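You operate a simulated robot arm through the tools that you are given. There is no shell and no other tool. Be economical: measure what you need, move in short steps, check, and stop when the job is done.

Carry out the task below with a simulated robot arm. There is one attempt and no reset: what you move stays moved.

JOB
Raise the tub to 20 on the lift gauge, then mix its water even.
Fine: free the orange lift latch, turn the blue knob, lock again; run the stand motor, then switch it off.

Only the result counts: the job must be done as asked and must still hold three seconds after the hand-in. Knocking over, shifting, dropping, spilling or breaking anything else fails it.

ROBOT AND FRAMES
A 6-joint arm with a two-finger parallel gripper, fixed in place. Base frame: the origin is at the foot of the arm, x ahead of it, y to its left, z up. Lengths are in m, angles in degrees, forces in N, time in s.
With the tool pointing down near the work surface it reaches from about 0.16 to 0.74 m from the base axis. Its first joint turns from -166.0 to 166.0 degrees. Payload 3.91 kg.
The tool frame sits at the grasp point between the pads (the TCP): z along the fingers, y along the line on which they close. The tips reach 0.03 m beyond it. The gripper opens to 0.11 m. The fingers are 0.02 m wide and 0.01 m thick; the gripper's body (0.048 by 0.112 m) begins 0.055 m behind the TCP.
Orientation is that of the tool frame in the base frame, as a unit quaternion [x, y, z, w]. With the fingers straight down and closing along the base's y, the tool's x points along the base's -x, its y along +y and its z along -z.

CONTROLS
- The arm moves only by the tool send_rows. Its argument "series" is a list of rows, each an object of numbers (a shift or turn left out is 0, a gripper value left out holds the last): "x", "y", "z": the shift along the base's x, y, z in units of 30 mm (1.0 is 30 mm); "ax", "ay", "az": the turn, a rotation vector about the base's x, y, z in units of 4 degrees (1.0 is 4 degrees); "fingers": the opening, from 0 (shut) to 1 (fully open). In form: [{"x": .., "y": .., "z": .., "ax": .., "ay": .., "az": .., "fingers": ..}, ...]. A call has 1 to 20 rows; each row shifts and turns the commanded pose from where the row before left it. A call with a number of a shift or a turn outside -1 to 1 is refused whole. Each row takes 0.2 s and may step no farther than 0.05 m and 8.6 degrees from the row before; otherwise, or with a gripper value out of range, the whole call is refused. Where a pose cannot be reached the arm comes as near as it can. A force on the tool above 40 N (or 10 N above the force at the start of the call, whichever is more), or a blocked arm, ends the call early, and 0.2 s more pass. The fingers move at their own pace (about 0.045 m/s each) and stop on an object; they squeeze with about 35 N. The grip force told is the motor's: it shows also when the fingers shut on nothing. Time passes only in rows, and 0.2 s behind the last, so rows that do not move let the fingers close. The reply holds the time, the measured pose of the TCP, the force on the tool along the base axes, the opening and the grip force, in the units named above and with some noise, and new pictures: "show" is both (left out), scene, wrist or none.
- Cameras (640 x 400 px; columns grow to the right, rows downward): "scene" is fixed at [0.0511, 0.5003, 1.6393]; the picture's right is [-0.52, -0.85, 0.00], its down [-0.52, 0.32, -0.79] and it looks along [0.68, -0.41, -0.61] (base axes); focal length 326 px, centre (320, 200). "wrist" rides on the gripper at [0.071, 0.021, -0.107] in the tool frame; the picture's right is [-0.29, 0.96, 0.00], its down [-0.76, -0.23, -0.61] and it looks along [-0.58, -0.18, 0.79] (tool axes); focal length 243 px, centre (320, 200). There is no depth. A picture from a camera that has moved, and an enlarged one, comes with that camera's place and axes in the base frame and with its lens.
- move_column(by): slides the trunk up (or, below 0, down) by that many m; the arm rides with it, the base frame stays. It gives what a move gives, with no picture.
- inspect(camera, box): a new picture of the part [left, top, right, bottom] of that camera's present view, enlarged. No time passes.
- hand_in(): hands the job in; it is judged then, once.

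Work in short steps. Places have to be worked out from the pictures, the camera data and where the tool is seen: move nearer, look again, correct. Check each grasp and each placing, and mend what went wrong. You have 120 turns and 170 pictures in all, those below and enlarged ones among them. Open the gripper and draw the arm clear of the work before you hand the job in, unless the task says otherwise; then end with one line.

The tools are called after ">>>" as name(argument=value, ...) on one line, values as JSON. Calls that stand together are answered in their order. send_rows: Moves the arm, as the interface text tells. Its arguments: {"type":"object","properties":{"series":{"type":"array","items":{"type":"object","properties":{"x":{"type":"number"},"y":{"type":"number"},"z":{"type":"number"},"ax":{"type":"number"},"ay":{"type":"number"},"az":{"type":"number"},"fingers":{"type":"number"}}}},"show":{"type":"string","enum":["both","scene","wrist","none"]}},"required":["series"]} The other tools are called the same way: move_column (by) slides the trunk up or down; inspect (camera, box) takes an enlarged picture of a part of a camera's view; hand_in () hands the job in.

At the start:

```text
clock: 0.0
tool_pos: [0.3022, 0.1208, 1.3476]
orientation: [0.0, 1.0, 0.0, 0.001]
wrist_force: [-0.5, 0.1, -0.3]
grip_width: 0.1099
grip_force: 0.1
trunk travel left (down, up): [-0.514, 0.076]
```

scene: 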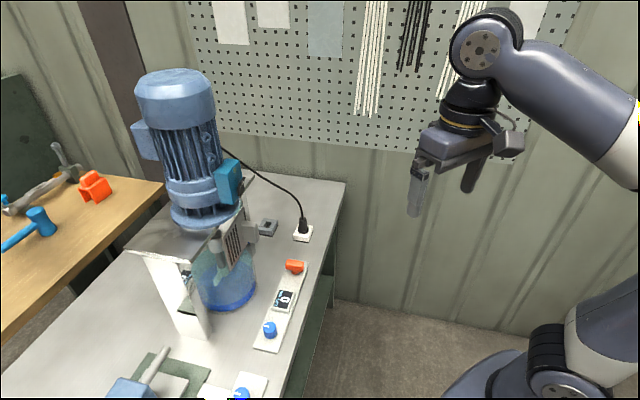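
wrist: 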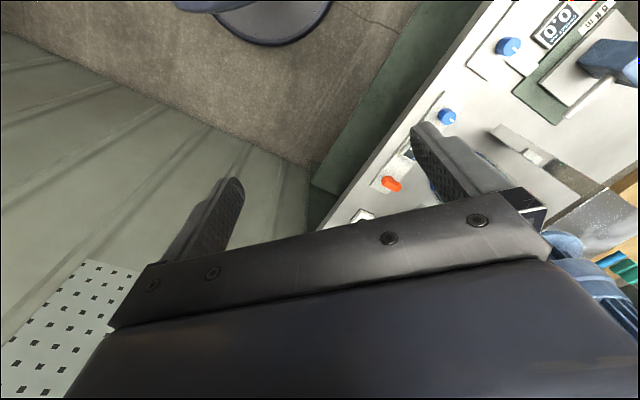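

The scene shows a stand motor over a tub, an orange latch, a gauge and blue knobs. I'll enlarge these parts first.

>>> inspect(camera="scene", box=[200, 200, 360, 300])

>>> inspect(camera="scene", box=[90, 300, 310, 400])

>>> inspect(camera="wrist", box=[340, 0, 640, 220])

```text
4.00 times, centred on (280, 250) of scene
camera zoom: at [0.0511, 0.5003, 1.6393], right [-0.52, -0.85, 0.0], down [-0.52, 0.32, -0.79], along [0.68, -0.41, -0.61], focal length 1305 px, centre (480, 0)
```

zoom: 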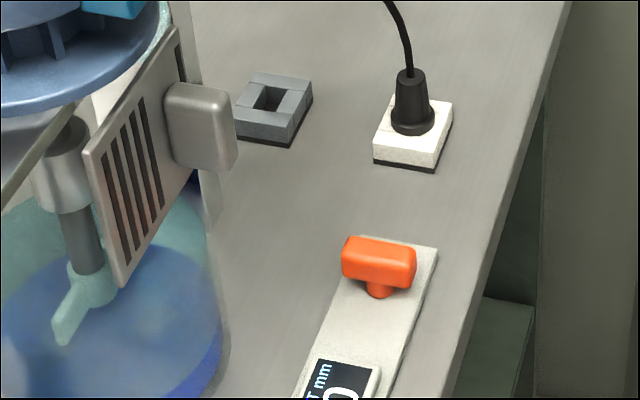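

```text
2.91 times, centred on (200, 350) of scene
camera zoom: at [0.0511, 0.5003, 1.6393], right [-0.52, -0.85, 0.0], down [-0.52, 0.32, -0.79], along [0.68, -0.41, -0.61], focal length 949 px, centre (669, -236)
```

zoom: 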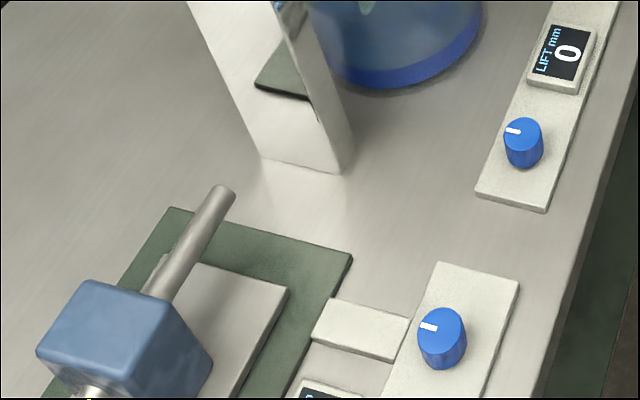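

```text
1.82 times, centred on (490, 110) of wrist
camera zoom: at [0.2307, 0.1434, 1.4559], right [0.29, 0.96, 0.0], down [0.76, -0.23, 0.61], along [0.58, -0.18, -0.79], focal length 441 px, centre (11, 364)
```

zoom: 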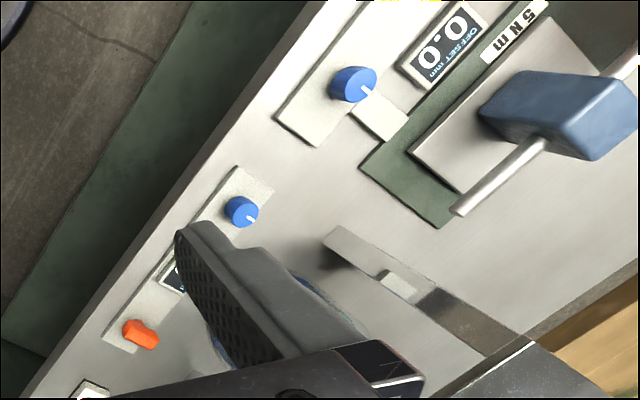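

Two blue knobs: the one beside the LIFT gauge and the orange latch is the one I need. Next I look for the motor switch.

>>> inspect(camera="scene", box=[120, 60, 280, 160])

>>> inspect(camera="scene", box=[120, 150, 312, 270])

```text
4.00 times, centred on (200, 110) of scene
camera zoom: at [0.0511, 0.5003, 1.6393], right [-0.52, -0.85, 0.0], down [-0.52, 0.32, -0.79], along [0.68, -0.41, -0.61], focal length 1305 px, centre (800, 560)
```

zoom: 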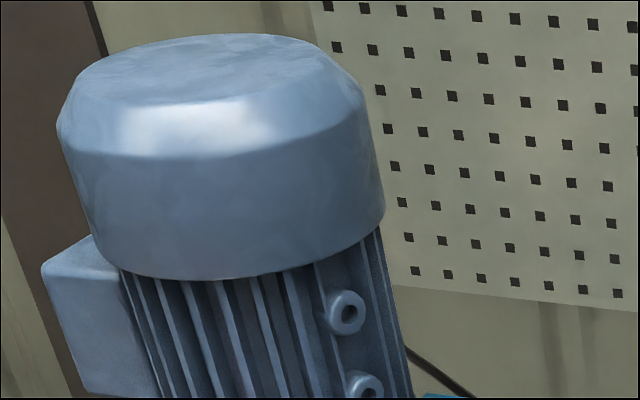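

```text
3.33 times, centred on (216, 210) of scene
camera zoom: at [0.0511, 0.5003, 1.6393], right [-0.52, -0.85, 0.0], down [-0.52, 0.32, -0.79], along [0.68, -0.41, -0.61], focal length 1088 px, centre (667, 167)
```

zoom: 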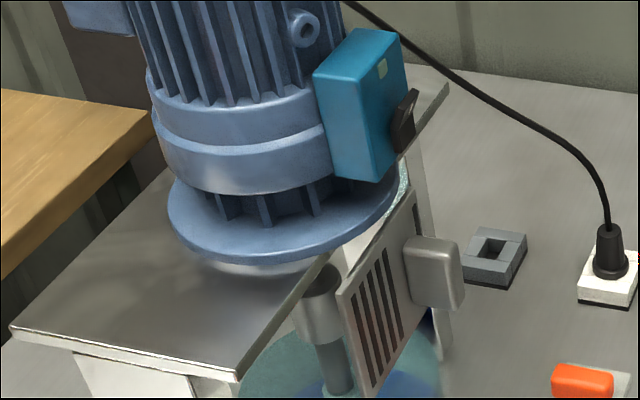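

The teal box on the motor has a black toggle, so that is likely the switch. I'll turn the wrist camera toward it from the -y side for a second view.

>>> send_rows(series=[{"az": 1, "y": -0.3}, {"az": 1, "y": -0.3}, {"az": 1, "y": -0.3}, {"az": 1, "y": -0.3}, {"az": 1, "y": -0.3}, {"az": 1, "y": -0.3}, {"az": 1, "y": -0.3}, {"az": 1, "y": -0.3}, {"az": 1, "y": -0.3}, {"az": 1, "y": -0.3}, {"az": 1, "y": -0.3}, {"az": 1, "y": -0.3}, {"az": 1}, {"az": 1}, {"az": 1}], show="both")

```text
clock: 3.2
tool_pos: [0.3033, 0.0149, 1.3426]
orientation: [-0.501, 0.866, 0.001, 0.002]
wrist_force: [-0.2, 0.8, 0.0]
grip_width: 0.11
grip_force: 0.0
out of reach, approached as far as the arm can: row 10
trunk travel left (down, up): [-0.514, 0.076]
camera wrist: at [0.2494, -0.0367, 1.4514], right [-0.69, 0.73, 0.0], down [0.58, 0.54, 0.61], along [0.44, 0.42, -0.79], focal length 243 px, centre (320, 200)
```

scene: 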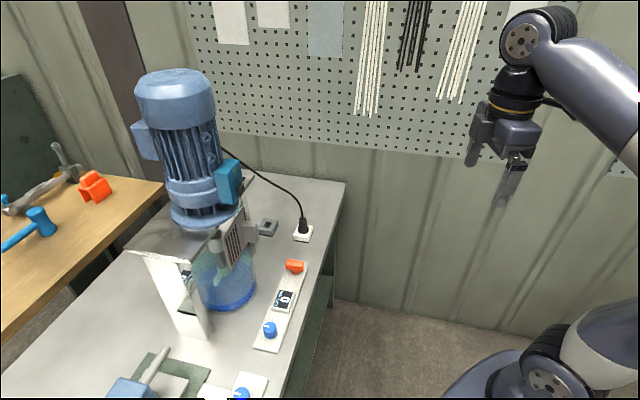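
wrist: 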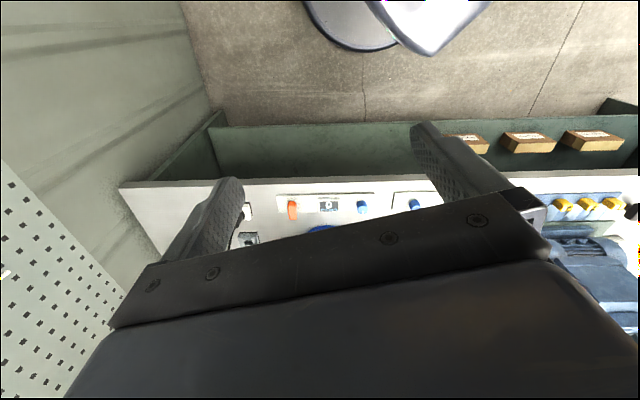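

The wrist picture is upside down and the switch lies behind the gripper. I tilt the tool up by 40° towards the bench so that the camera looks forward at the switch.

>>> send_rows(series=[{"ax": 0.707, "ay": -0.707, "z": -0.2}, {"ax": 0.707, "ay": -0.707, "z": -0.2}, {"ax": 0.707, "ay": -0.707, "z": -0.2}, {"ax": 0.707, "ay": -0.707, "z": -0.2}, {"ax": 0.707, "ay": -0.707, "z": -0.2}, {"ax": 0.707, "ay": -0.707, "z": -0.2}, {"ax": 0.707, "ay": -0.707, "z": -0.2}, {"ax": 0.707, "ay": -0.707, "z": -0.2}, {"ax": 0.707, "ay": -0.707}, {"ax": 0.707, "ay": -0.707}], show="wrist")

```text
clock: 5.4
tool_pos: [0.3011, 0.0148, 1.2943]
orientation: [-0.47, 0.813, 0.089, 0.331]
wrist_force: [-0.6, 0.9, -0.4]
grip_width: 0.1098
grip_force: 0.0
trunk travel left (down, up): [-0.514, 0.076]
camera wrist: at [0.2114, -0.0727, 1.3307], right [-0.69, 0.72, 0.02], down [0.17, 0.13, 0.98], along [0.7, 0.68, -0.21], focal length 243 px, centre (320, 200)
```

wrist: 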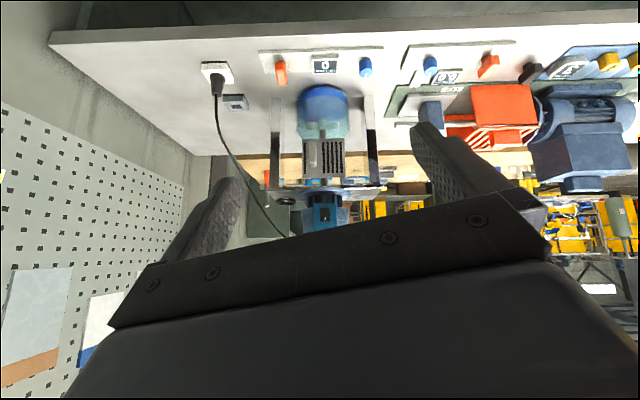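

The motor, guard and switch box are in view now, upside down. I enlarge them.

>>> inspect(camera="wrist", box=[250, 80, 410, 240])

>>> inspect(camera="wrist", box=[190, 30, 510, 130])

```text
2.50 times, centred on (330, 160) of wrist
camera zoom: at [0.2114, -0.0727, 1.3307], right [-0.69, 0.72, 0.02], down [0.17, 0.13, 0.98], along [0.7, 0.68, -0.21], focal length 606 px, centre (295, 300)
```

zoom: 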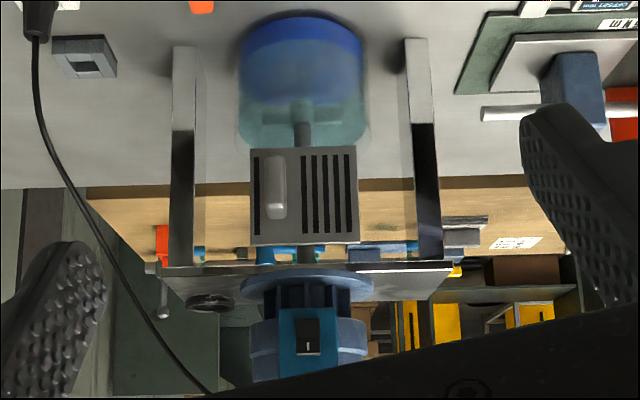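

```text
2.00 times, centred on (350, 80) of wrist
camera zoom: at [0.2114, -0.0727, 1.3307], right [-0.69, 0.72, 0.02], down [0.17, 0.13, 0.98], along [0.7, 0.68, -0.21], focal length 485 px, centre (260, 440)
```

zoom: 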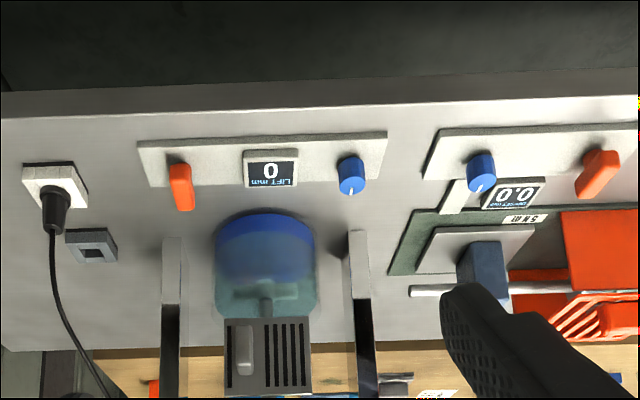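

The rocker switch is about (0.632, 0.350, 1.236) and faces the robot. Triangulated from both views, the latch is about (0.654, 0.230) and the lift knob about (0.500, 0.375). I'll go to a pre-grasp in front of the latch, tilted 30° and closing along the panel.

>>> send_rows(series=[{"ax": -0.884, "ay": 0.884, "x": 0.578, "y": 0.319, "z": -0.545}, {"ax": -0.884, "ay": 0.884, "x": 0.578, "y": 0.319, "z": -0.545}, {"ax": -0.884, "ay": 0.884, "x": 0.578, "y": 0.319, "z": -0.545}, {"ax": -0.884, "ay": 0.884, "x": 0.578, "y": 0.319, "z": -0.545}, {"ax": -0.884, "ay": 0.884, "x": 0.578, "y": 0.319, "z": -0.545}, {"ax": -0.884, "ay": 0.884, "x": 0.578, "y": 0.319, "z": -0.545}, {"ax": -0.884, "ay": 0.884, "x": 0.578, "y": 0.319, "z": -0.545}, {"ax": -0.884, "ay": 0.884, "x": 0.578, "y": 0.319, "z": -0.545}, {"az": -0.9375, "x": 0.578, "y": 0.319, "z": -0.545}, {"az": -0.9375, "x": 0.578, "y": 0.319, "z": -0.545}, {"az": -0.9375, "x": 0.578, "y": 0.319, "z": -0.545}, {"az": -0.9375, "x": 0.578, "y": 0.319, "z": -0.545}, {"ax": 0.884, "ay": -0.884, "x": 0.578, "y": 0.319, "z": -0.545}, {"ax": 0.884, "ay": -0.884, "x": 0.578, "y": 0.319, "z": -0.545}, {"ax": 0.884, "ay": -0.884, "x": 0.578, "y": 0.319, "z": -0.545}, {"ax": 0.884, "ay": -0.884, "x": 0.578, "y": 0.319, "z": -0.545}, {"ax": 0.884, "ay": -0.884, "x": 0.578, "y": 0.319, "z": -0.545}, {"ax": 0.884, "ay": -0.884, "x": 0.578, "y": 0.319, "z": -0.545}])

```text
clock: 9.2
tool_pos: [0.6147, 0.1898, 1.0007]
orientation: [-0.37, 0.892, 0.1, 0.241]
wrist_force: [-0.5, -0.1, 0.6]
grip_width: 0.1099
grip_force: 0.1
trunk travel left (down, up): [-0.514, 0.076]
camera wrist: at [0.5187, 0.1235, 1.0587], right [-0.5, 0.85, 0.15], down [0.41, 0.09, 0.91], along [0.76, 0.51, -0.39], focal length 243 px, centre (320, 200)
```

scene: 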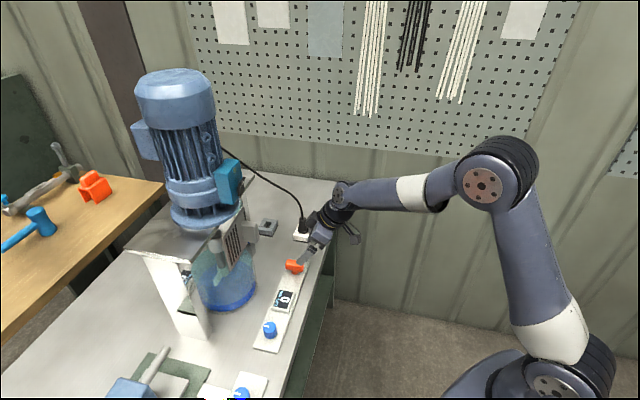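
wrist: 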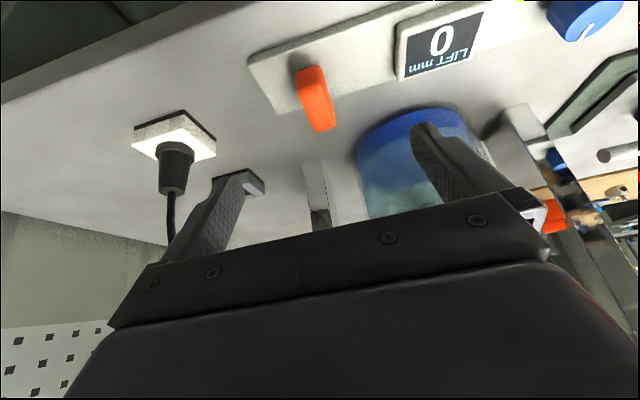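

The pre-grasp pose is as planned, with the latch in plain view. I enlarge it to judge its bar direction and height.

>>> inspect(camera="wrist", box=[230, 20, 430, 160])

>>> inspect(camera="scene", box=[250, 220, 346, 280])

```text
2.86 times, centred on (330, 90) of wrist
camera zoom: at [0.5187, 0.1235, 1.0587], right [-0.5, 0.85, 0.15], down [0.41, 0.09, 0.91], along [0.76, 0.51, -0.39], focal length 693 px, centre (291, 514)
```

zoom: 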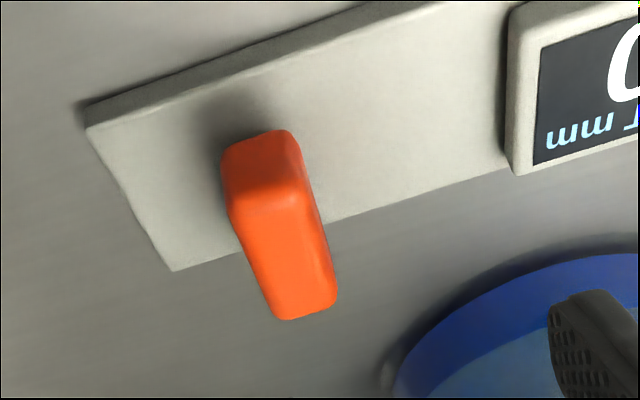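

```text
6.67 times, centred on (298, 250) of scene
camera zoom: at [0.0511, 0.5003, 1.6393], right [-0.52, -0.85, 0.0], down [-0.52, 0.32, -0.79], along [0.68, -0.41, -0.61], focal length 2175 px, centre (467, -133)
```

zoom: 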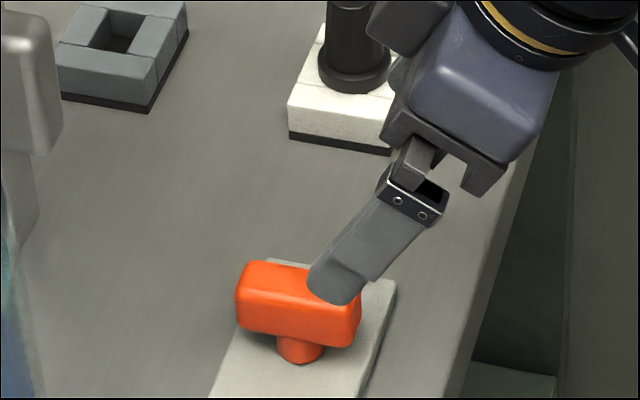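

The bar's top is at about z=0.902, its centre is near (0.6535, 0.228) and it is about 20 mm wide, lying along (0.7,0.7). I narrow the fingers and descend onto it.

>>> send_rows(series=[{"fingers": 0.6}, {}, {"x": 0.25, "y": 0.25, "z": -0.68}, {"x": 0.25, "y": 0.25, "z": -0.68}, {"x": 0.25, "y": 0.25, "z": -0.68}, {"x": 0.25, "y": 0.25, "z": -0.66}, {"x": 0.29, "y": 0.27, "z": -0.66}])

```text
clock: 10.8
tool_pos: [0.6522, 0.2251, 0.8998]
orientation: [-0.37, 0.892, 0.099, 0.24]
wrist_force: [0.7, 0.7, 0.7]
grip_width: 0.066
grip_force: 0.1
trunk travel left (down, up): [-0.514, 0.076]
camera wrist: at [0.5558, 0.1584, 0.9579], right [-0.5, 0.85, 0.15], down [0.41, 0.09, 0.91], along [0.76, 0.51, -0.39], focal length 243 px, centre (320, 200)
```

scene: 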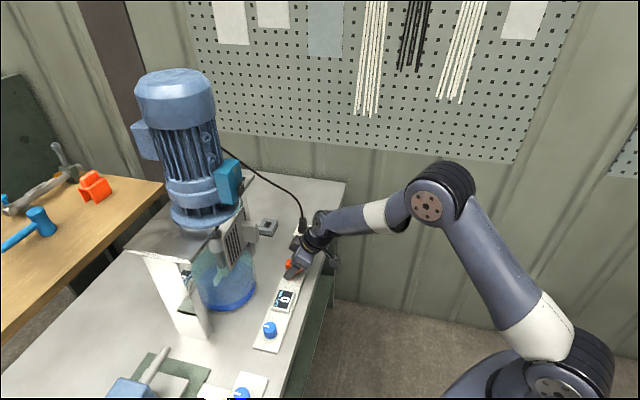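
wrist: 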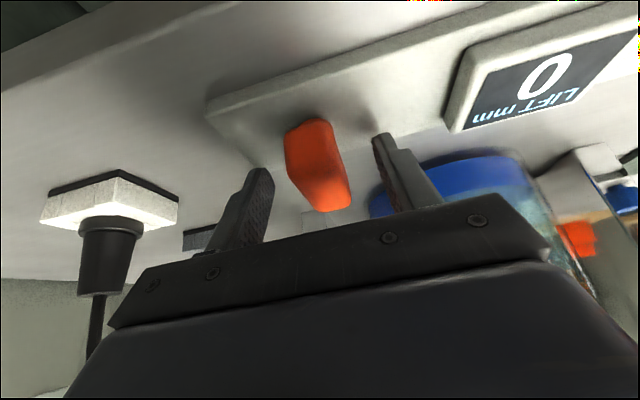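

The bar sits between the fingers. I close on it.

>>> send_rows(series=[{"fingers": 0.0}, {}, {}, {}, {}], show="wrist")

```text
clock: 12.0
tool_pos: [0.6509, 0.2261, 0.8989]
orientation: [-0.372, 0.892, 0.1, 0.238]
wrist_force: [-15.1, 15.3, -2.1]
grip_width: 0.0239
grip_force: 45.5
trunk travel left (down, up): [-0.514, 0.076]
camera wrist: at [0.554, 0.1601, 0.9581], right [-0.5, 0.85, 0.15], down [0.41, 0.09, 0.91], along [0.76, 0.51, -0.4], focal length 243 px, centre (320, 200)
```

wrist: 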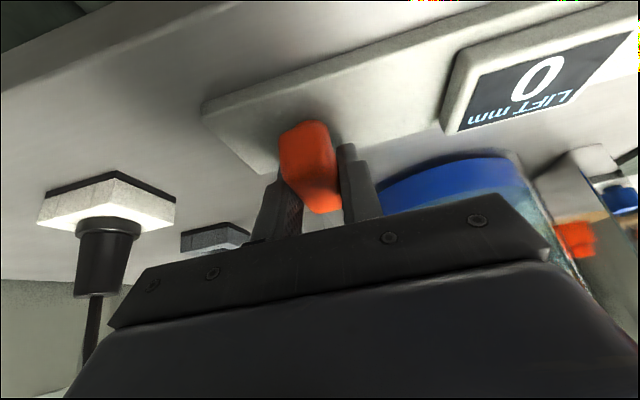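

The grip holds (24 mm wide), with about 21 N of side load. I shift about 2.5 mm toward (-x,+y) to relax it.

>>> send_rows(series=[{"x": -0.06, "y": 0.06}, {}], show="none")

```text
clock: 12.6
tool_pos: [0.6486, 0.2267, 0.8992]
orientation: [-0.371, 0.892, 0.1, 0.24]
wrist_force: [-8.3, 8.7, 0.9]
grip_width: 0.024
grip_force: 44.9
trunk travel left (down, up): [-0.514, 0.076]
```

The side load halved, so I repeat the shift and then try a first 12° turn counter-clockwise.

>>> send_rows(series=[{"x": -0.06, "y": 0.06}, {}, {"az": 0.75}, {"az": 0.75}, {"az": 0.75}, {"az": 0.75}], show="wrist")

```text
clock: 14.0
tool_pos: [0.6498, 0.227, 0.8993]
orientation: [-0.461, 0.849, 0.124, 0.228]
wrist_force: [7.8, -11.1, -1.9]
grip_width: 0.0239
grip_force: 45.0
trunk travel left (down, up): [-0.514, 0.076]
camera wrist: at [0.5692, 0.142, 0.9579], right [-0.67, 0.73, 0.15], down [0.38, 0.17, 0.91], along [0.64, 0.66, -0.39], focal length 243 px, centre (320, 200)
```

wrist: 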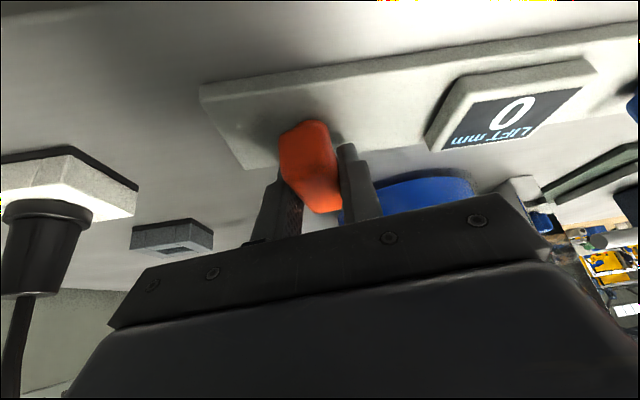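

The latch turned freely with the gripper. I continue in the same direction with a small correction.

>>> send_rows(series=[{"x": 0.03, "y": -0.04, "az": 0.9}, {"az": 0.9}, {"az": 0.9}, {"az": 0.9}, {"az": 0.9}], show="wrist")

```text
clock: 15.2
tool_pos: [0.6498, 0.2265, 0.8989]
orientation: [-0.589, 0.766, 0.159, 0.205]
wrist_force: [-5.6, -3.6, 0.3]
grip_width: 0.0239
grip_force: 44.6
trunk travel left (down, up): [-0.514, 0.076]
camera wrist: at [0.5992, 0.1213, 0.9581], right [-0.86, 0.49, 0.15], down [0.31, 0.28, 0.91], along [0.4, 0.83, -0.4], focal length 243 px, centre (320, 200)
```

wrist: 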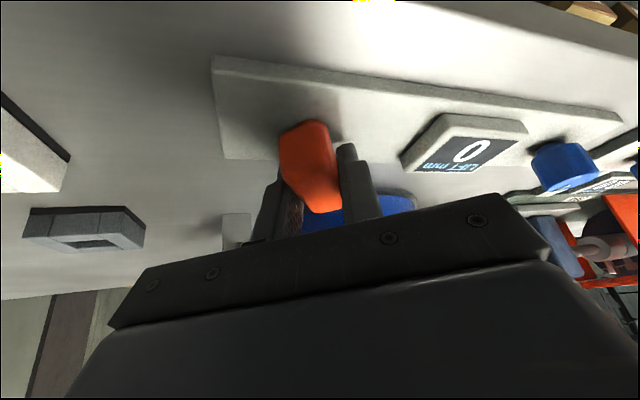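

Now 30° turned with low force. I continue, watching for the stop.

>>> send_rows(series=[{"az": 0.9}, {"az": 0.9}, {"az": 0.9}, {"az": 0.9}], show="wrist")

```text
clock: 16.2
tool_pos: [0.6487, 0.2262, 0.8994]
orientation: [-0.68, 0.685, 0.184, 0.183]
wrist_force: [-13.2, -1.8, -9.4]
grip_width: 0.024
grip_force: 45.2
trunk travel left (down, up): [-0.514, 0.076]
camera wrist: at [0.6266, 0.1122, 0.9581], right [-0.95, 0.26, 0.15], down [0.24, 0.35, 0.91], along [0.18, 0.9, -0.4], focal length 243 px, centre (320, 200)
```

wrist: 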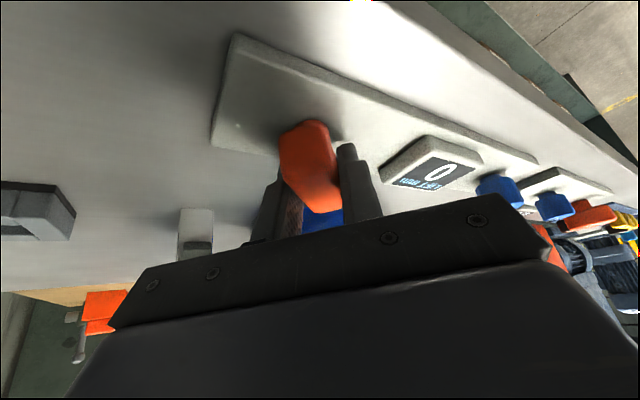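

Turned about 44°, side load about 13 N. I continue with a slight shift.

>>> send_rows(series=[{"az": 0.9, "x": -0.05}, {"az": 0.9}, {"az": 0.9}, {"az": 0.9}], show="wrist")

```text
clock: 17.2
tool_pos: [0.6475, 0.2259, 0.9009]
orientation: [0.761, -0.595, -0.205, -0.159]
wrist_force: [-16.3, -5.1, -11.6]
grip_width: 0.024
grip_force: 44.9
trunk travel left (down, up): [-0.514, 0.076]
camera wrist: at [0.6551, 0.1103, 0.9581], right [-0.99, 0.01, 0.15], down [0.14, 0.4, 0.91], along [-0.05, 0.92, -0.4], focal length 243 px, centre (320, 200)
```

wrist: 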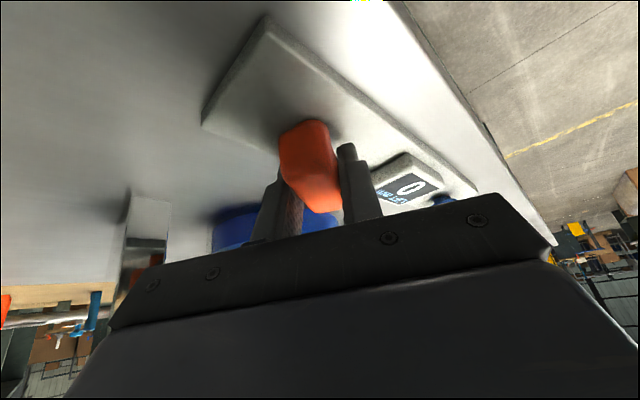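

Turned 59°, still moving with the gripper. I go on toward 90°.

>>> send_rows(series=[{"az": 0.9, "x": -0.05, "z": -0.03}, {"az": 0.9}, {"az": 0.9}, {"az": 0.9}], show="wrist")

```text
clock: 18.2
tool_pos: [0.6467, 0.2275, 0.9001]
orientation: [0.829, -0.496, -0.223, -0.135]
wrist_force: [-6.9, -4.4, -4.0]
grip_width: 0.0236
grip_force: 45.1
trunk travel left (down, up): [-0.514, 0.076]
camera wrist: at [0.6831, 0.1153, 0.9581], right [-0.96, -0.23, 0.14], down [0.03, 0.42, 0.91], along [-0.27, 0.88, -0.4], focal length 243 px, centre (320, 200)
```

wrist: 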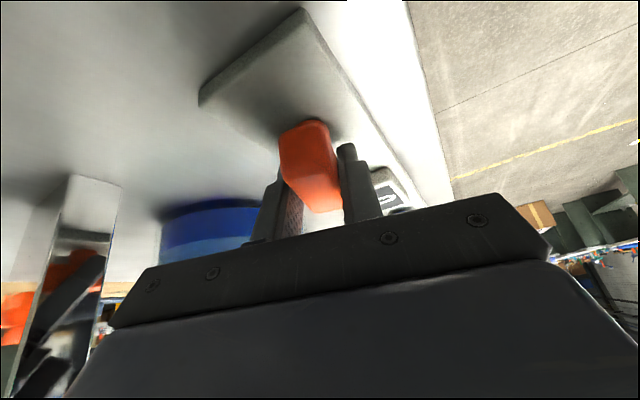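

About 74° with low load. I add another 16° to reach 90°.

>>> send_rows(series=[{"az": 1}, {"az": 1}, {"az": 1}, {"az": 1}], show="wrist")

```text
clock: 19.2
tool_pos: [0.6467, 0.2268, 0.8995]
orientation: [0.89, -0.375, -0.239, -0.101]
wrist_force: [-8.2, -11.6, 4.4]
grip_width: 0.0238
grip_force: 44.7
trunk travel left (down, up): [-0.514, 0.076]
camera wrist: at [0.712, 0.129, 0.9581], right [-0.86, -0.49, 0.15], down [-0.08, 0.41, 0.91], along [-0.5, 0.77, -0.4], focal length 243 px, centre (320, 200)
```

wrist: 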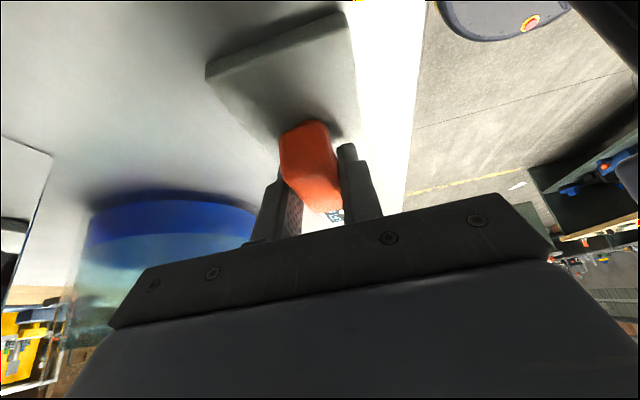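

Turned 90°, and the bar now lies along the panel. I test 8° more for a stop.

>>> send_rows(series=[{"az": 1}, {"az": 1}, {}], show="wrist")

```text
clock: 20.0
tool_pos: [0.6442, 0.2285, 0.8989]
orientation: [0.914, -0.312, -0.246, -0.085]
wrist_force: [-1.4, -4.1, 3.0]
grip_width: 0.027
grip_force: 45.0
trunk travel left (down, up): [-0.514, 0.076]
camera wrist: at [0.7242, 0.1398, 0.9581], right [-0.78, -0.6, 0.14], down [-0.14, 0.4, 0.91], along [-0.6, 0.69, -0.4], focal length 243 px, centre (320, 200)
```

wrist: 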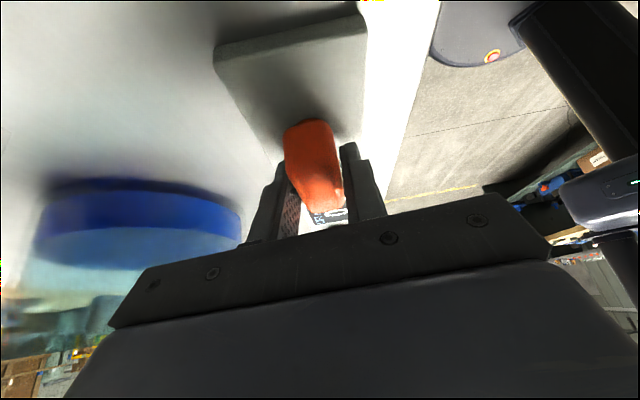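

The stop is at 90° (the grip widened to 27 mm as the bar jammed). I turn back the 8°, open, and draw back up along the tool axis.

>>> send_rows(series=[{"az": -1}, {"az": -1}, {"fingers": 0.55}, {}, {}, {}, {"x": 0.3, "y": -0.3, "z": 0.8}, {"x": 0.3, "y": -0.3, "z": 0.8}, {"x": 0.3, "y": -0.3, "z": 0.8}, {"x": 0.3, "y": -0.3, "z": 0.8}])

```text
clock: 22.2
tool_pos: [0.6624, 0.1829, 1.0023]
orientation: [0.89, -0.375, -0.239, -0.101]
wrist_force: [0.1, -0.3, -0.2]
grip_width: 0.0608
grip_force: 0.2
out of reach, approached as far as the arm can: row 10
trunk travel left (down, up): [-0.514, 0.076]
camera wrist: at [0.7274, 0.0854, 1.0616], right [-0.86, -0.49, 0.14], down [-0.08, 0.41, 0.91], along [-0.5, 0.77, -0.4], focal length 243 px, centre (320, 200)
```

scene: 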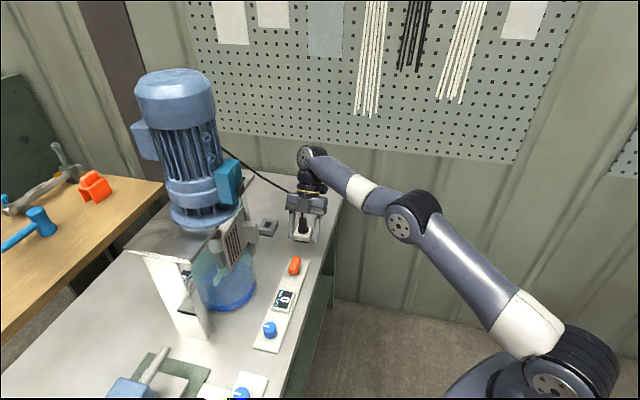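
wrist: 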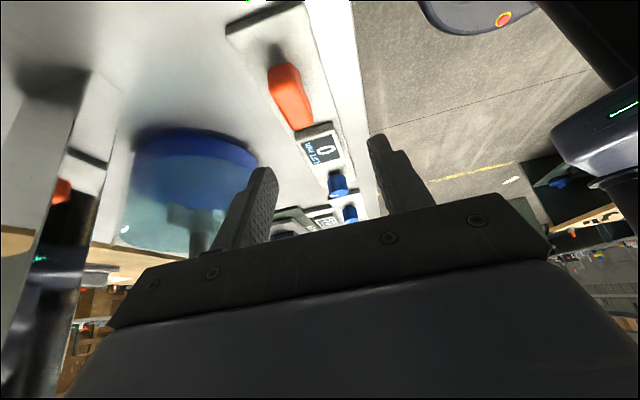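

The latch now lies along the panel (free). I swing the tool back and move to a pre-grasp in front of the lift knob at about (0.500, 0.375).

>>> send_rows(series=[{"az": -1, "x": -0.34, "y": 0.1}, {"az": -1, "x": -0.34, "y": 0.1}, {"az": -1, "x": -0.34, "y": 0.1}, {"az": -1, "x": -0.34, "y": 0.1}, {"az": -1, "x": -0.34, "y": 0.1}, {"az": -1, "x": -0.34, "y": 0.1}, {"az": -1, "x": -0.34, "y": 0.1}, {"az": -1, "x": -0.34, "y": 0.1}, {"az": -1, "x": -0.34, "y": 0.1}, {"az": -1, "x": -0.34, "y": 0.1}, {"az": -1, "x": -0.34, "y": 0.4}, {"az": -1, "x": -0.34, "y": 0.4}, {"az": -1, "x": -0.34, "y": 0.4}, {"az": -1, "x": -0.34, "y": 0.4}, {"az": -1, "x": -0.34, "y": 0.4}, {"az": -1, "x": -0.34, "y": 0.4}, {"az": -1, "x": -0.34, "y": 0.4}, {"az": -1, "x": -0.34, "y": 0.4}, {"az": -1, "x": -0.34, "y": 0.4}, {"az": -1, "x": -0.34, "y": 0.4}])

```text
clock: 26.4
tool_pos: [0.4622, 0.3328, 1.0023]
orientation: [-0.439, 0.86, 0.118, 0.231]
wrist_force: [-0.4, -0.6, 0.4]
grip_width: 0.0604
grip_force: 0.1
trunk travel left (down, up): [-0.514, 0.076]
camera wrist: at [0.3776, 0.2524, 1.0603], right [-0.63, 0.76, 0.15], down [0.39, 0.15, 0.91], along [0.67, 0.63, -0.39], focal length 243 px, centre (320, 200)
```

scene: 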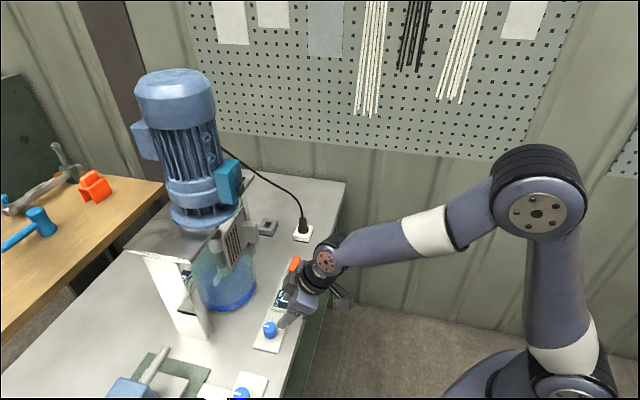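
wrist: 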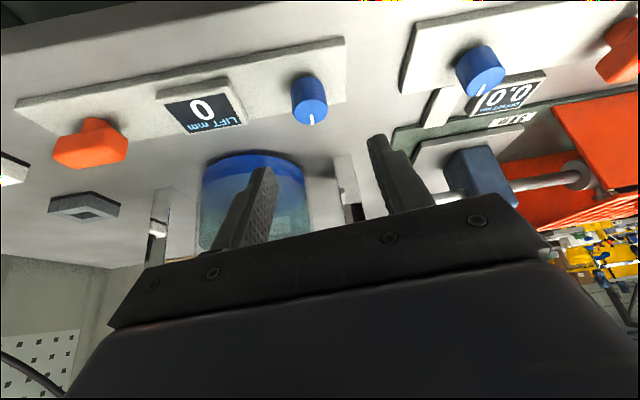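

The knob's top is at about (0.500, 0.375, 0.90) and it is about 33 mm wide. I descend around it and close.

>>> send_rows(series=[{"x": 0.25, "y": 0.28, "z": -0.69}, {"x": 0.25, "y": 0.28, "z": -0.69}, {"x": 0.25, "y": 0.28, "z": -0.69}, {"x": 0.25, "y": 0.28, "z": -0.68}, {"x": 0.26, "y": 0.28, "z": -0.68}])

```text
clock: 27.6
tool_pos: [0.5008, 0.3736, 0.8966]
orientation: [-0.44, 0.86, 0.119, 0.231]
wrist_force: [0.4, -0.2, -0.4]
grip_width: 0.0605
grip_force: 0.1
trunk travel left (down, up): [-0.514, 0.076]
camera wrist: at [0.4149, 0.2924, 0.9555], right [-0.63, 0.76, 0.15], down [0.39, 0.15, 0.91], along [0.67, 0.63, -0.39], focal length 243 px, centre (320, 200)
```

scene: 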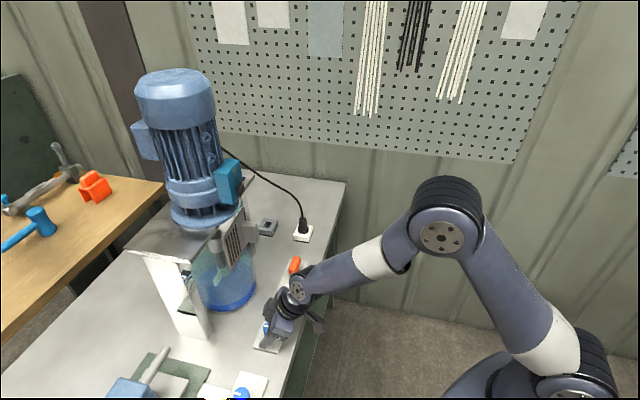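
wrist: 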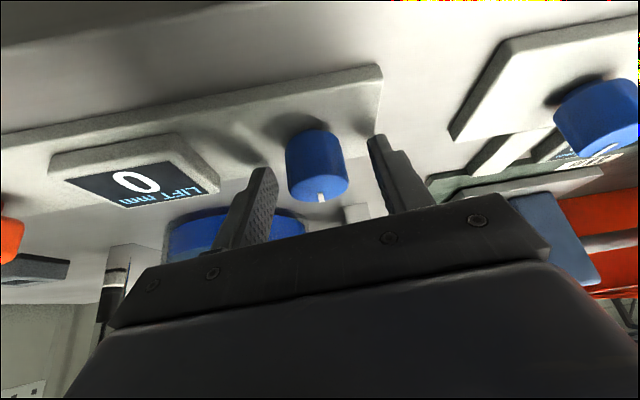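

The knob is between the fingers and the gauge is visible. I close.

>>> send_rows(series=[{"fingers": 0.0}, {}, {}, {}], show="wrist")

```text
clock: 28.6
tool_pos: [0.4986, 0.3726, 0.8965]
orientation: [-0.439, 0.86, 0.117, 0.232]
wrist_force: [2.8, -1.7, -2.4]
grip_width: 0.0311
grip_force: 44.1
trunk travel left (down, up): [-0.514, 0.076]
camera wrist: at [0.4151, 0.292, 0.9556], right [-0.63, 0.76, 0.15], down [0.39, 0.15, 0.91], along [0.67, 0.63, -0.39], focal length 243 px, centre (320, 200)
```

wrist: 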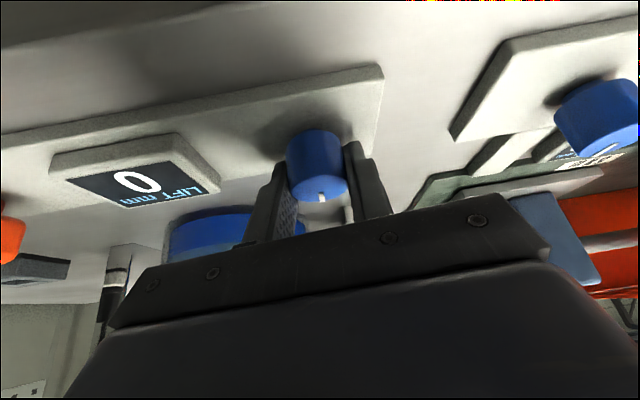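

Knob held, with small side load. I try a small clockwise turn and read the gauge.

>>> send_rows(series=[{"az": -0.9}, {"az": -0.9}, {"az": -0.9}], show="wrist")

```text
clock: 29.4
tool_pos: [0.4991, 0.3721, 0.8962]
orientation: [-0.357, 0.898, 0.096, 0.238]
wrist_force: [5.2, -17.9, -6.9]
grip_width: 0.0311
grip_force: 45.2
trunk travel left (down, up): [-0.514, 0.076]
camera wrist: at [0.4015, 0.3096, 0.9561], right [-0.47, 0.87, 0.15], down [0.42, 0.08, 0.91], along [0.78, 0.49, -0.4], focal length 243 px, centre (320, 200)
```

wrist: 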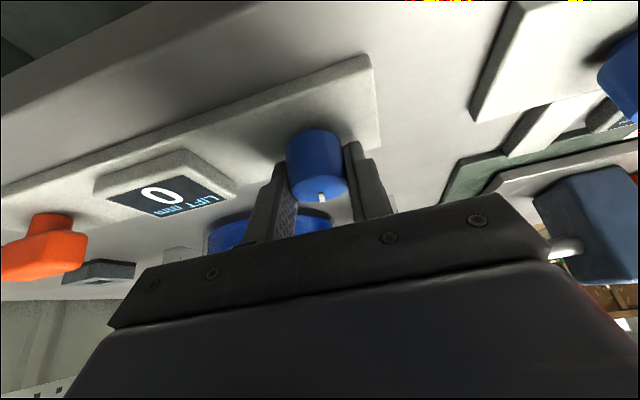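

The knob turned about 11° but the gauge still reads 0. I go on clockwise, relaxing the y load.

>>> send_rows(series=[{"az": -0.9, "y": -0.05}, {"az": -0.9}, {"az": -0.9}, {"az": -0.9}], show="wrist")

```text
clock: 30.4
tool_pos: [0.4997, 0.3733, 0.8971]
orientation: [-0.241, 0.935, 0.065, 0.251]
wrist_force: [8.8, -14.0, -8.1]
grip_width: 0.0317
grip_force: 44.8
trunk travel left (down, up): [-0.514, 0.076]
camera wrist: at [0.3887, 0.3362, 0.956], right [-0.24, 0.96, 0.15], down [0.42, -0.03, 0.91], along [0.87, 0.28, -0.4], focal length 243 px, centre (320, 200)
```

wrist: 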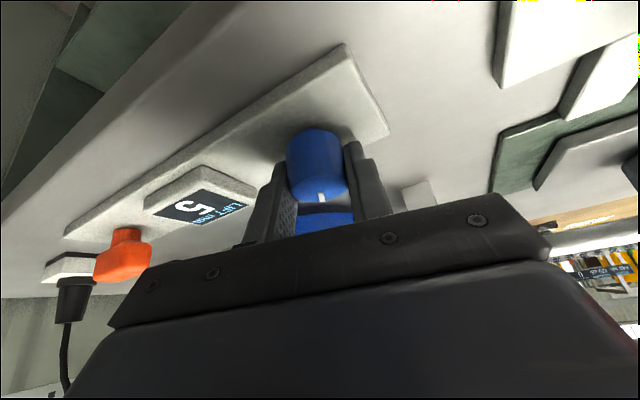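

The gauge reads 5 after about 25°, so clockwise raises it. I continue in steps.

>>> send_rows(series=[{"az": -0.9, "y": -0.03, "x": 0.02}, {"az": -0.9}, {"az": -0.9}, {"az": -0.9}, {}], show="wrist")

```text
clock: 31.6
tool_pos: [0.5005, 0.3731, 0.8969]
orientation: [-0.123, 0.958, 0.033, 0.256]
wrist_force: [-0.1, -12.2, -16.9]
grip_width: 0.0315
grip_force: 45.2
trunk travel left (down, up): [-0.514, 0.076]
camera wrist: at [0.3831, 0.3651, 0.9562], right [0.0, 0.99, 0.14], down [0.4, -0.13, 0.91], along [0.92, 0.06, -0.4], focal length 243 px, centre (320, 200)
```

wrist: 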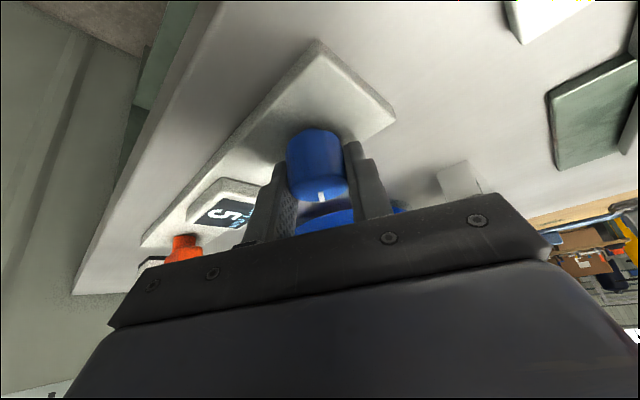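

Still 5 at about 40°, so it seems to step (about 5 per 30°). I continue.

>>> send_rows(series=[{"az": -0.9, "y": -0.03, "z": -0.03}, {"az": -0.9}, {"az": -0.9}, {"az": -0.9}, {"az": -0.9}, {}])

```text
clock: 33.0
tool_pos: [0.4994, 0.3729, 0.8978]
orientation: [0.029, 0.965, -0.007, 0.259]
wrist_force: [-6.0, -3.4, -7.8]
grip_width: 0.0312
grip_force: 44.6
trunk travel left (down, up): [-0.514, 0.076]
camera wrist: at [0.386, 0.4014, 0.9559], right [0.31, 0.94, 0.15], down [0.34, -0.25, 0.91], along [0.89, -0.23, -0.39], focal length 243 px, centre (320, 200)
```

scene: 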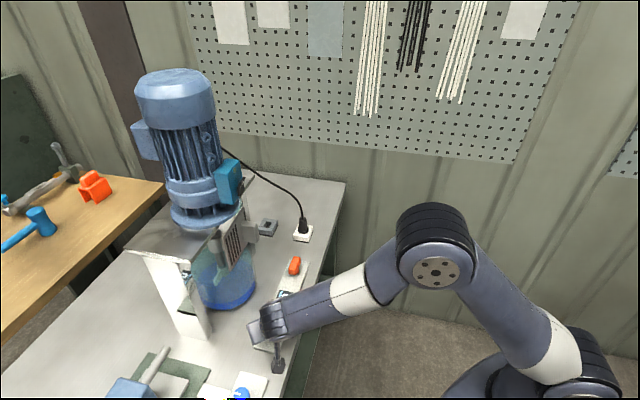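
wrist: 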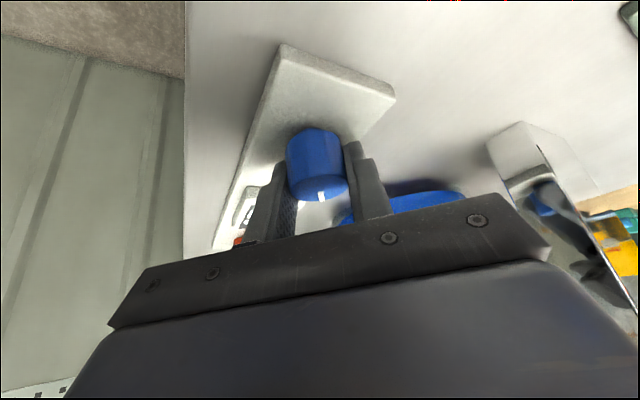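

Turned about 57° in total. I turn another 30° and then check the gauge.

>>> send_rows(series=[{"az": -0.9}, {"az": -0.9}, {"az": -0.9}, {"az": -0.9}, {"az": -0.9}, {"az": -0.9}, {"az": -0.9}, {"az": -0.9}, {}])

```text
clock: 35.0
tool_pos: [0.499, 0.3741, 0.8979]
orientation: [0.267, 0.928, -0.071, 0.249]
wrist_force: [1.3, 8.4, -3.3]
grip_width: 0.0315
grip_force: 45.0
trunk travel left (down, up): [-0.514, 0.076]
camera wrist: at [0.4138, 0.453, 0.9559], right [0.72, 0.68, 0.15], down [0.17, -0.38, 0.91], along [0.67, -0.63, -0.39], focal length 243 px, centre (320, 200)
```

scene: 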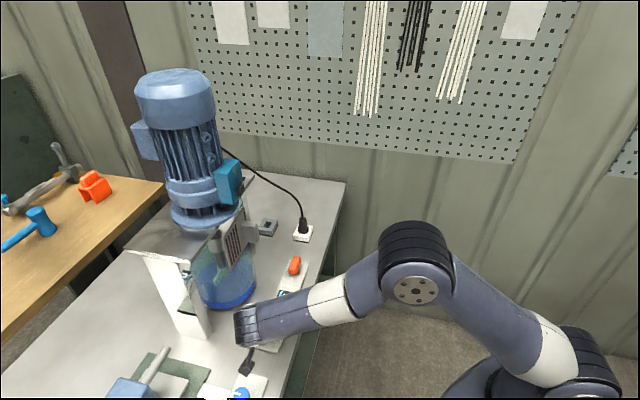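
wrist: 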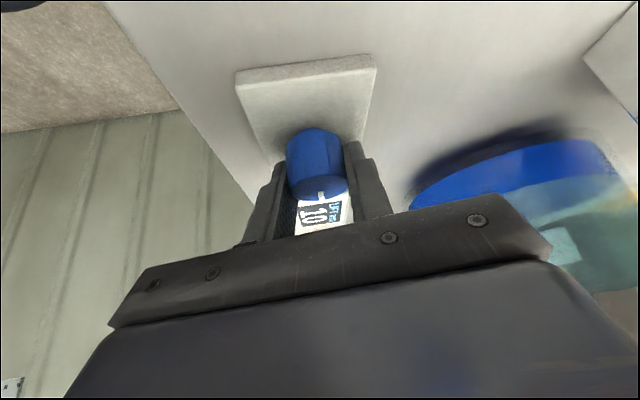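

The gauge shows 10 after 86°, so it seems about 45° per 5 and I need about 94° more. I open, swing back around the knob in place, and regrip.

>>> send_rows(series=[{"fingers": 0.55}, {}, {}, {}], show="wrist")

>>> send_rows(series=[{"az": 1}, {"az": 1}, {"az": 1}, {"az": 1}, {"az": 1}, {"az": 1}, {"az": 1}, {"az": 1}, {"az": 1}, {"az": 1}, {"az": 1}, {"az": 1}, {"az": 1}, {"az": 1}, {"az": 1}, {"az": 1}, {"az": 1}, {"az": 1}, {"az": 1}, {"az": 1}], show="none")

>>> send_rows(series=[{"az": 1}, {"az": 1}, {"az": 1}])

```text
clock: 36.0
tool_pos: [0.4997, 0.3719, 0.8976]
orientation: [0.268, 0.928, -0.072, 0.248]
wrist_force: [-0.2, -0.4, 0.2]
grip_width: 0.0607
grip_force: 0.1
trunk travel left (down, up): [-0.514, 0.076]
camera wrist: at [0.4134, 0.452, 0.9561], right [0.72, 0.68, 0.15], down [0.18, -0.38, 0.91], along [0.67, -0.63, -0.4], focal length 243 px, centre (320, 200)
```

wrist: 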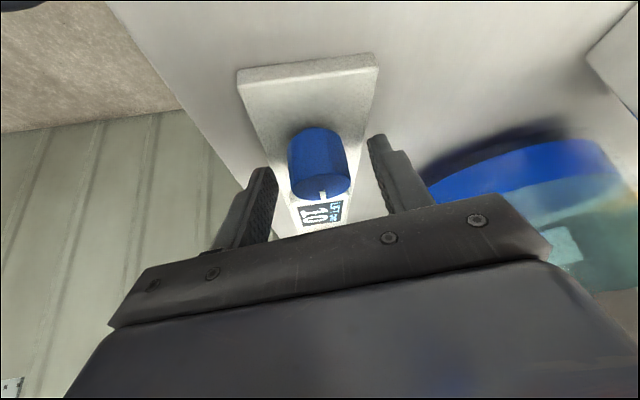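

```text
clock: 40.2
tool_pos: [0.4993, 0.3717, 0.8965]
orientation: [-0.392, 0.882, 0.106, 0.238]
wrist_force: [0.1, 1.1, 0.3]
grip_width: 0.0603
grip_force: 0.1
trunk travel left (down, up): [-0.514, 0.076]
```

```text
clock: 41.0
tool_pos: [0.4997, 0.3708, 0.8978]
orientation: [-0.482, 0.837, 0.13, 0.225]
wrist_force: [0.1, -0.2, -0.3]
grip_width: 0.0606
grip_force: 0.1
trunk travel left (down, up): [-0.514, 0.076]
camera wrist: at [0.4237, 0.283, 0.9561], right [-0.7, 0.7, 0.15], down [0.38, 0.19, 0.91], along [0.6, 0.69, -0.4], focal length 243 px, centre (320, 200)
```

scene: 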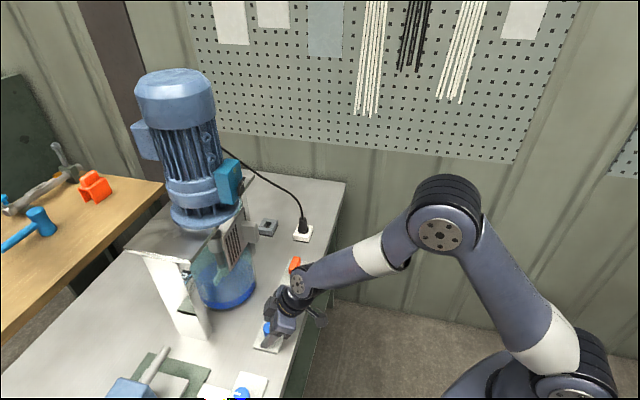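
wrist: 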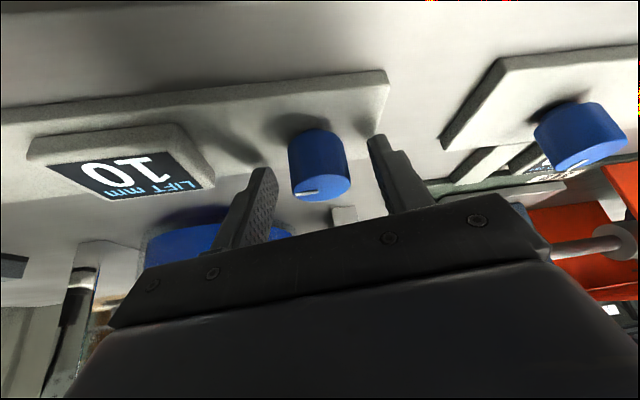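

The gauge reads 10 and the pointer has turned 90° as expected. I regrip and turn the first 60°.

>>> send_rows(series=[{"fingers": 0.0, "y": 0.05}, {}, {}, {}, {"az": -0.9}, {"az": -0.9}, {"az": -0.9}, {"az": -0.9}, {"az": -0.9}, {"az": -0.9}, {"az": -0.9}, {"az": -0.9}, {}], show="wrist")

```text
clock: 43.8
tool_pos: [0.5023, 0.3728, 0.8977]
orientation: [-0.258, 0.931, 0.069, 0.25]
wrist_force: [6.7, -8.4, -0.2]
grip_width: 0.0313
grip_force: 45.2
trunk travel left (down, up): [-0.514, 0.076]
camera wrist: at [0.3908, 0.3327, 0.9559], right [-0.28, 0.95, 0.15], down [0.42, -0.02, 0.91], along [0.86, 0.31, -0.4], focal length 243 px, centre (320, 200)
```

wrist: 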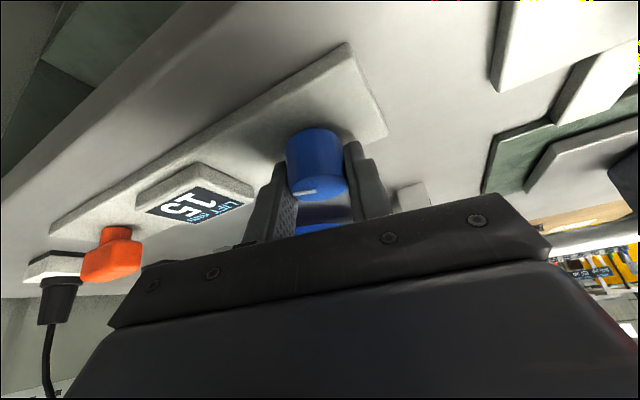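

The gauge reads 15. I turn about 61° more and check.

>>> send_rows(series=[{"az": -0.9, "y": -0.02}, {"az": -0.9}, {"az": -0.9}, {"az": -0.9}, {"az": -0.9}, {"az": -0.9}, {"az": -0.9}, {"az": -0.9}, {"az": -0.9}, {"az": -0.9}, {"az": -0.9}, {"az": -0.9}, {"az": -0.9}, {"az": -0.9}, {"az": -0.9}, {"az": -0.9}, {"az": -0.9}, {}], show="wrist")

```text
clock: 47.6
tool_pos: [0.5007, 0.372, 0.8989]
orientation: [0.252, 0.932, -0.068, 0.251]
wrist_force: [12.9, -6.8, 2.0]
grip_width: 0.0313
grip_force: 44.7
trunk travel left (down, up): [-0.514, 0.076]
camera wrist: at [0.4119, 0.4496, 0.9559], right [0.7, 0.7, 0.15], down [0.19, -0.38, 0.91], along [0.69, -0.61, -0.4], focal length 243 px, centre (320, 200)
```

wrist: 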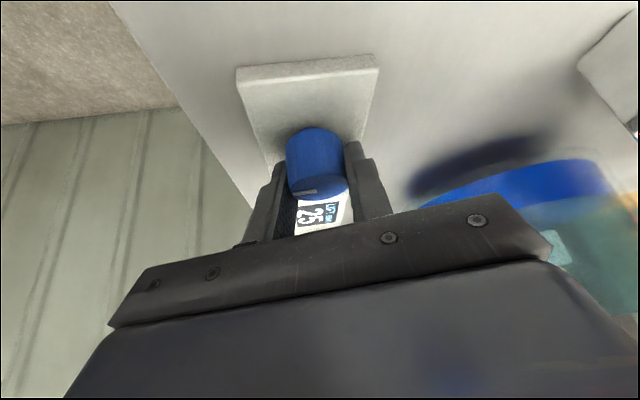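

The gauge may already read 25, so I enlarge it.

>>> inspect(camera="wrist", box=[280, 180, 370, 240])

>>> inspect(camera="scene", box=[180, 230, 310, 320])

```text
6.67 times, centred on (325, 210) of wrist
camera zoom: at [0.4119, 0.4496, 0.9559], right [0.7, 0.7, 0.15], down [0.19, -0.38, 0.91], along [0.69, -0.61, -0.4], focal length 1618 px, centre (287, 133)
```

zoom: 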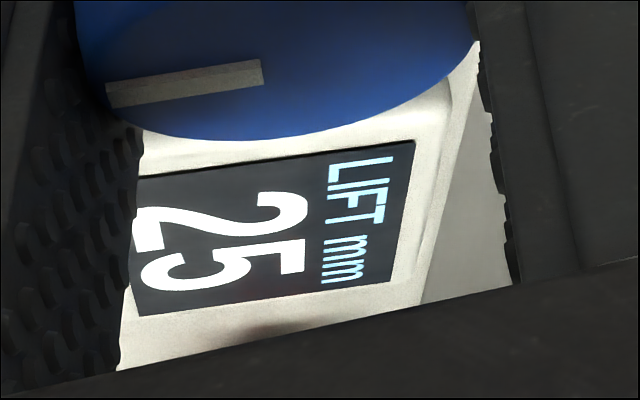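

```text
4.44 times, centred on (245, 275) of scene
camera zoom: at [0.0511, 0.5003, 1.6393], right [-0.52, -0.85, 0.0], down [-0.52, 0.32, -0.79], along [0.68, -0.41, -0.61], focal length 1450 px, centre (653, -133)
```

zoom: 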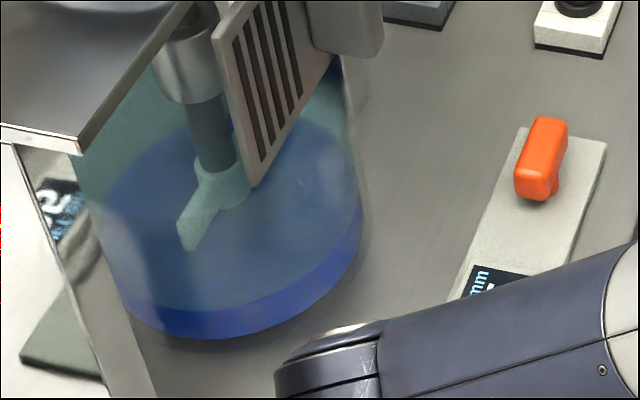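

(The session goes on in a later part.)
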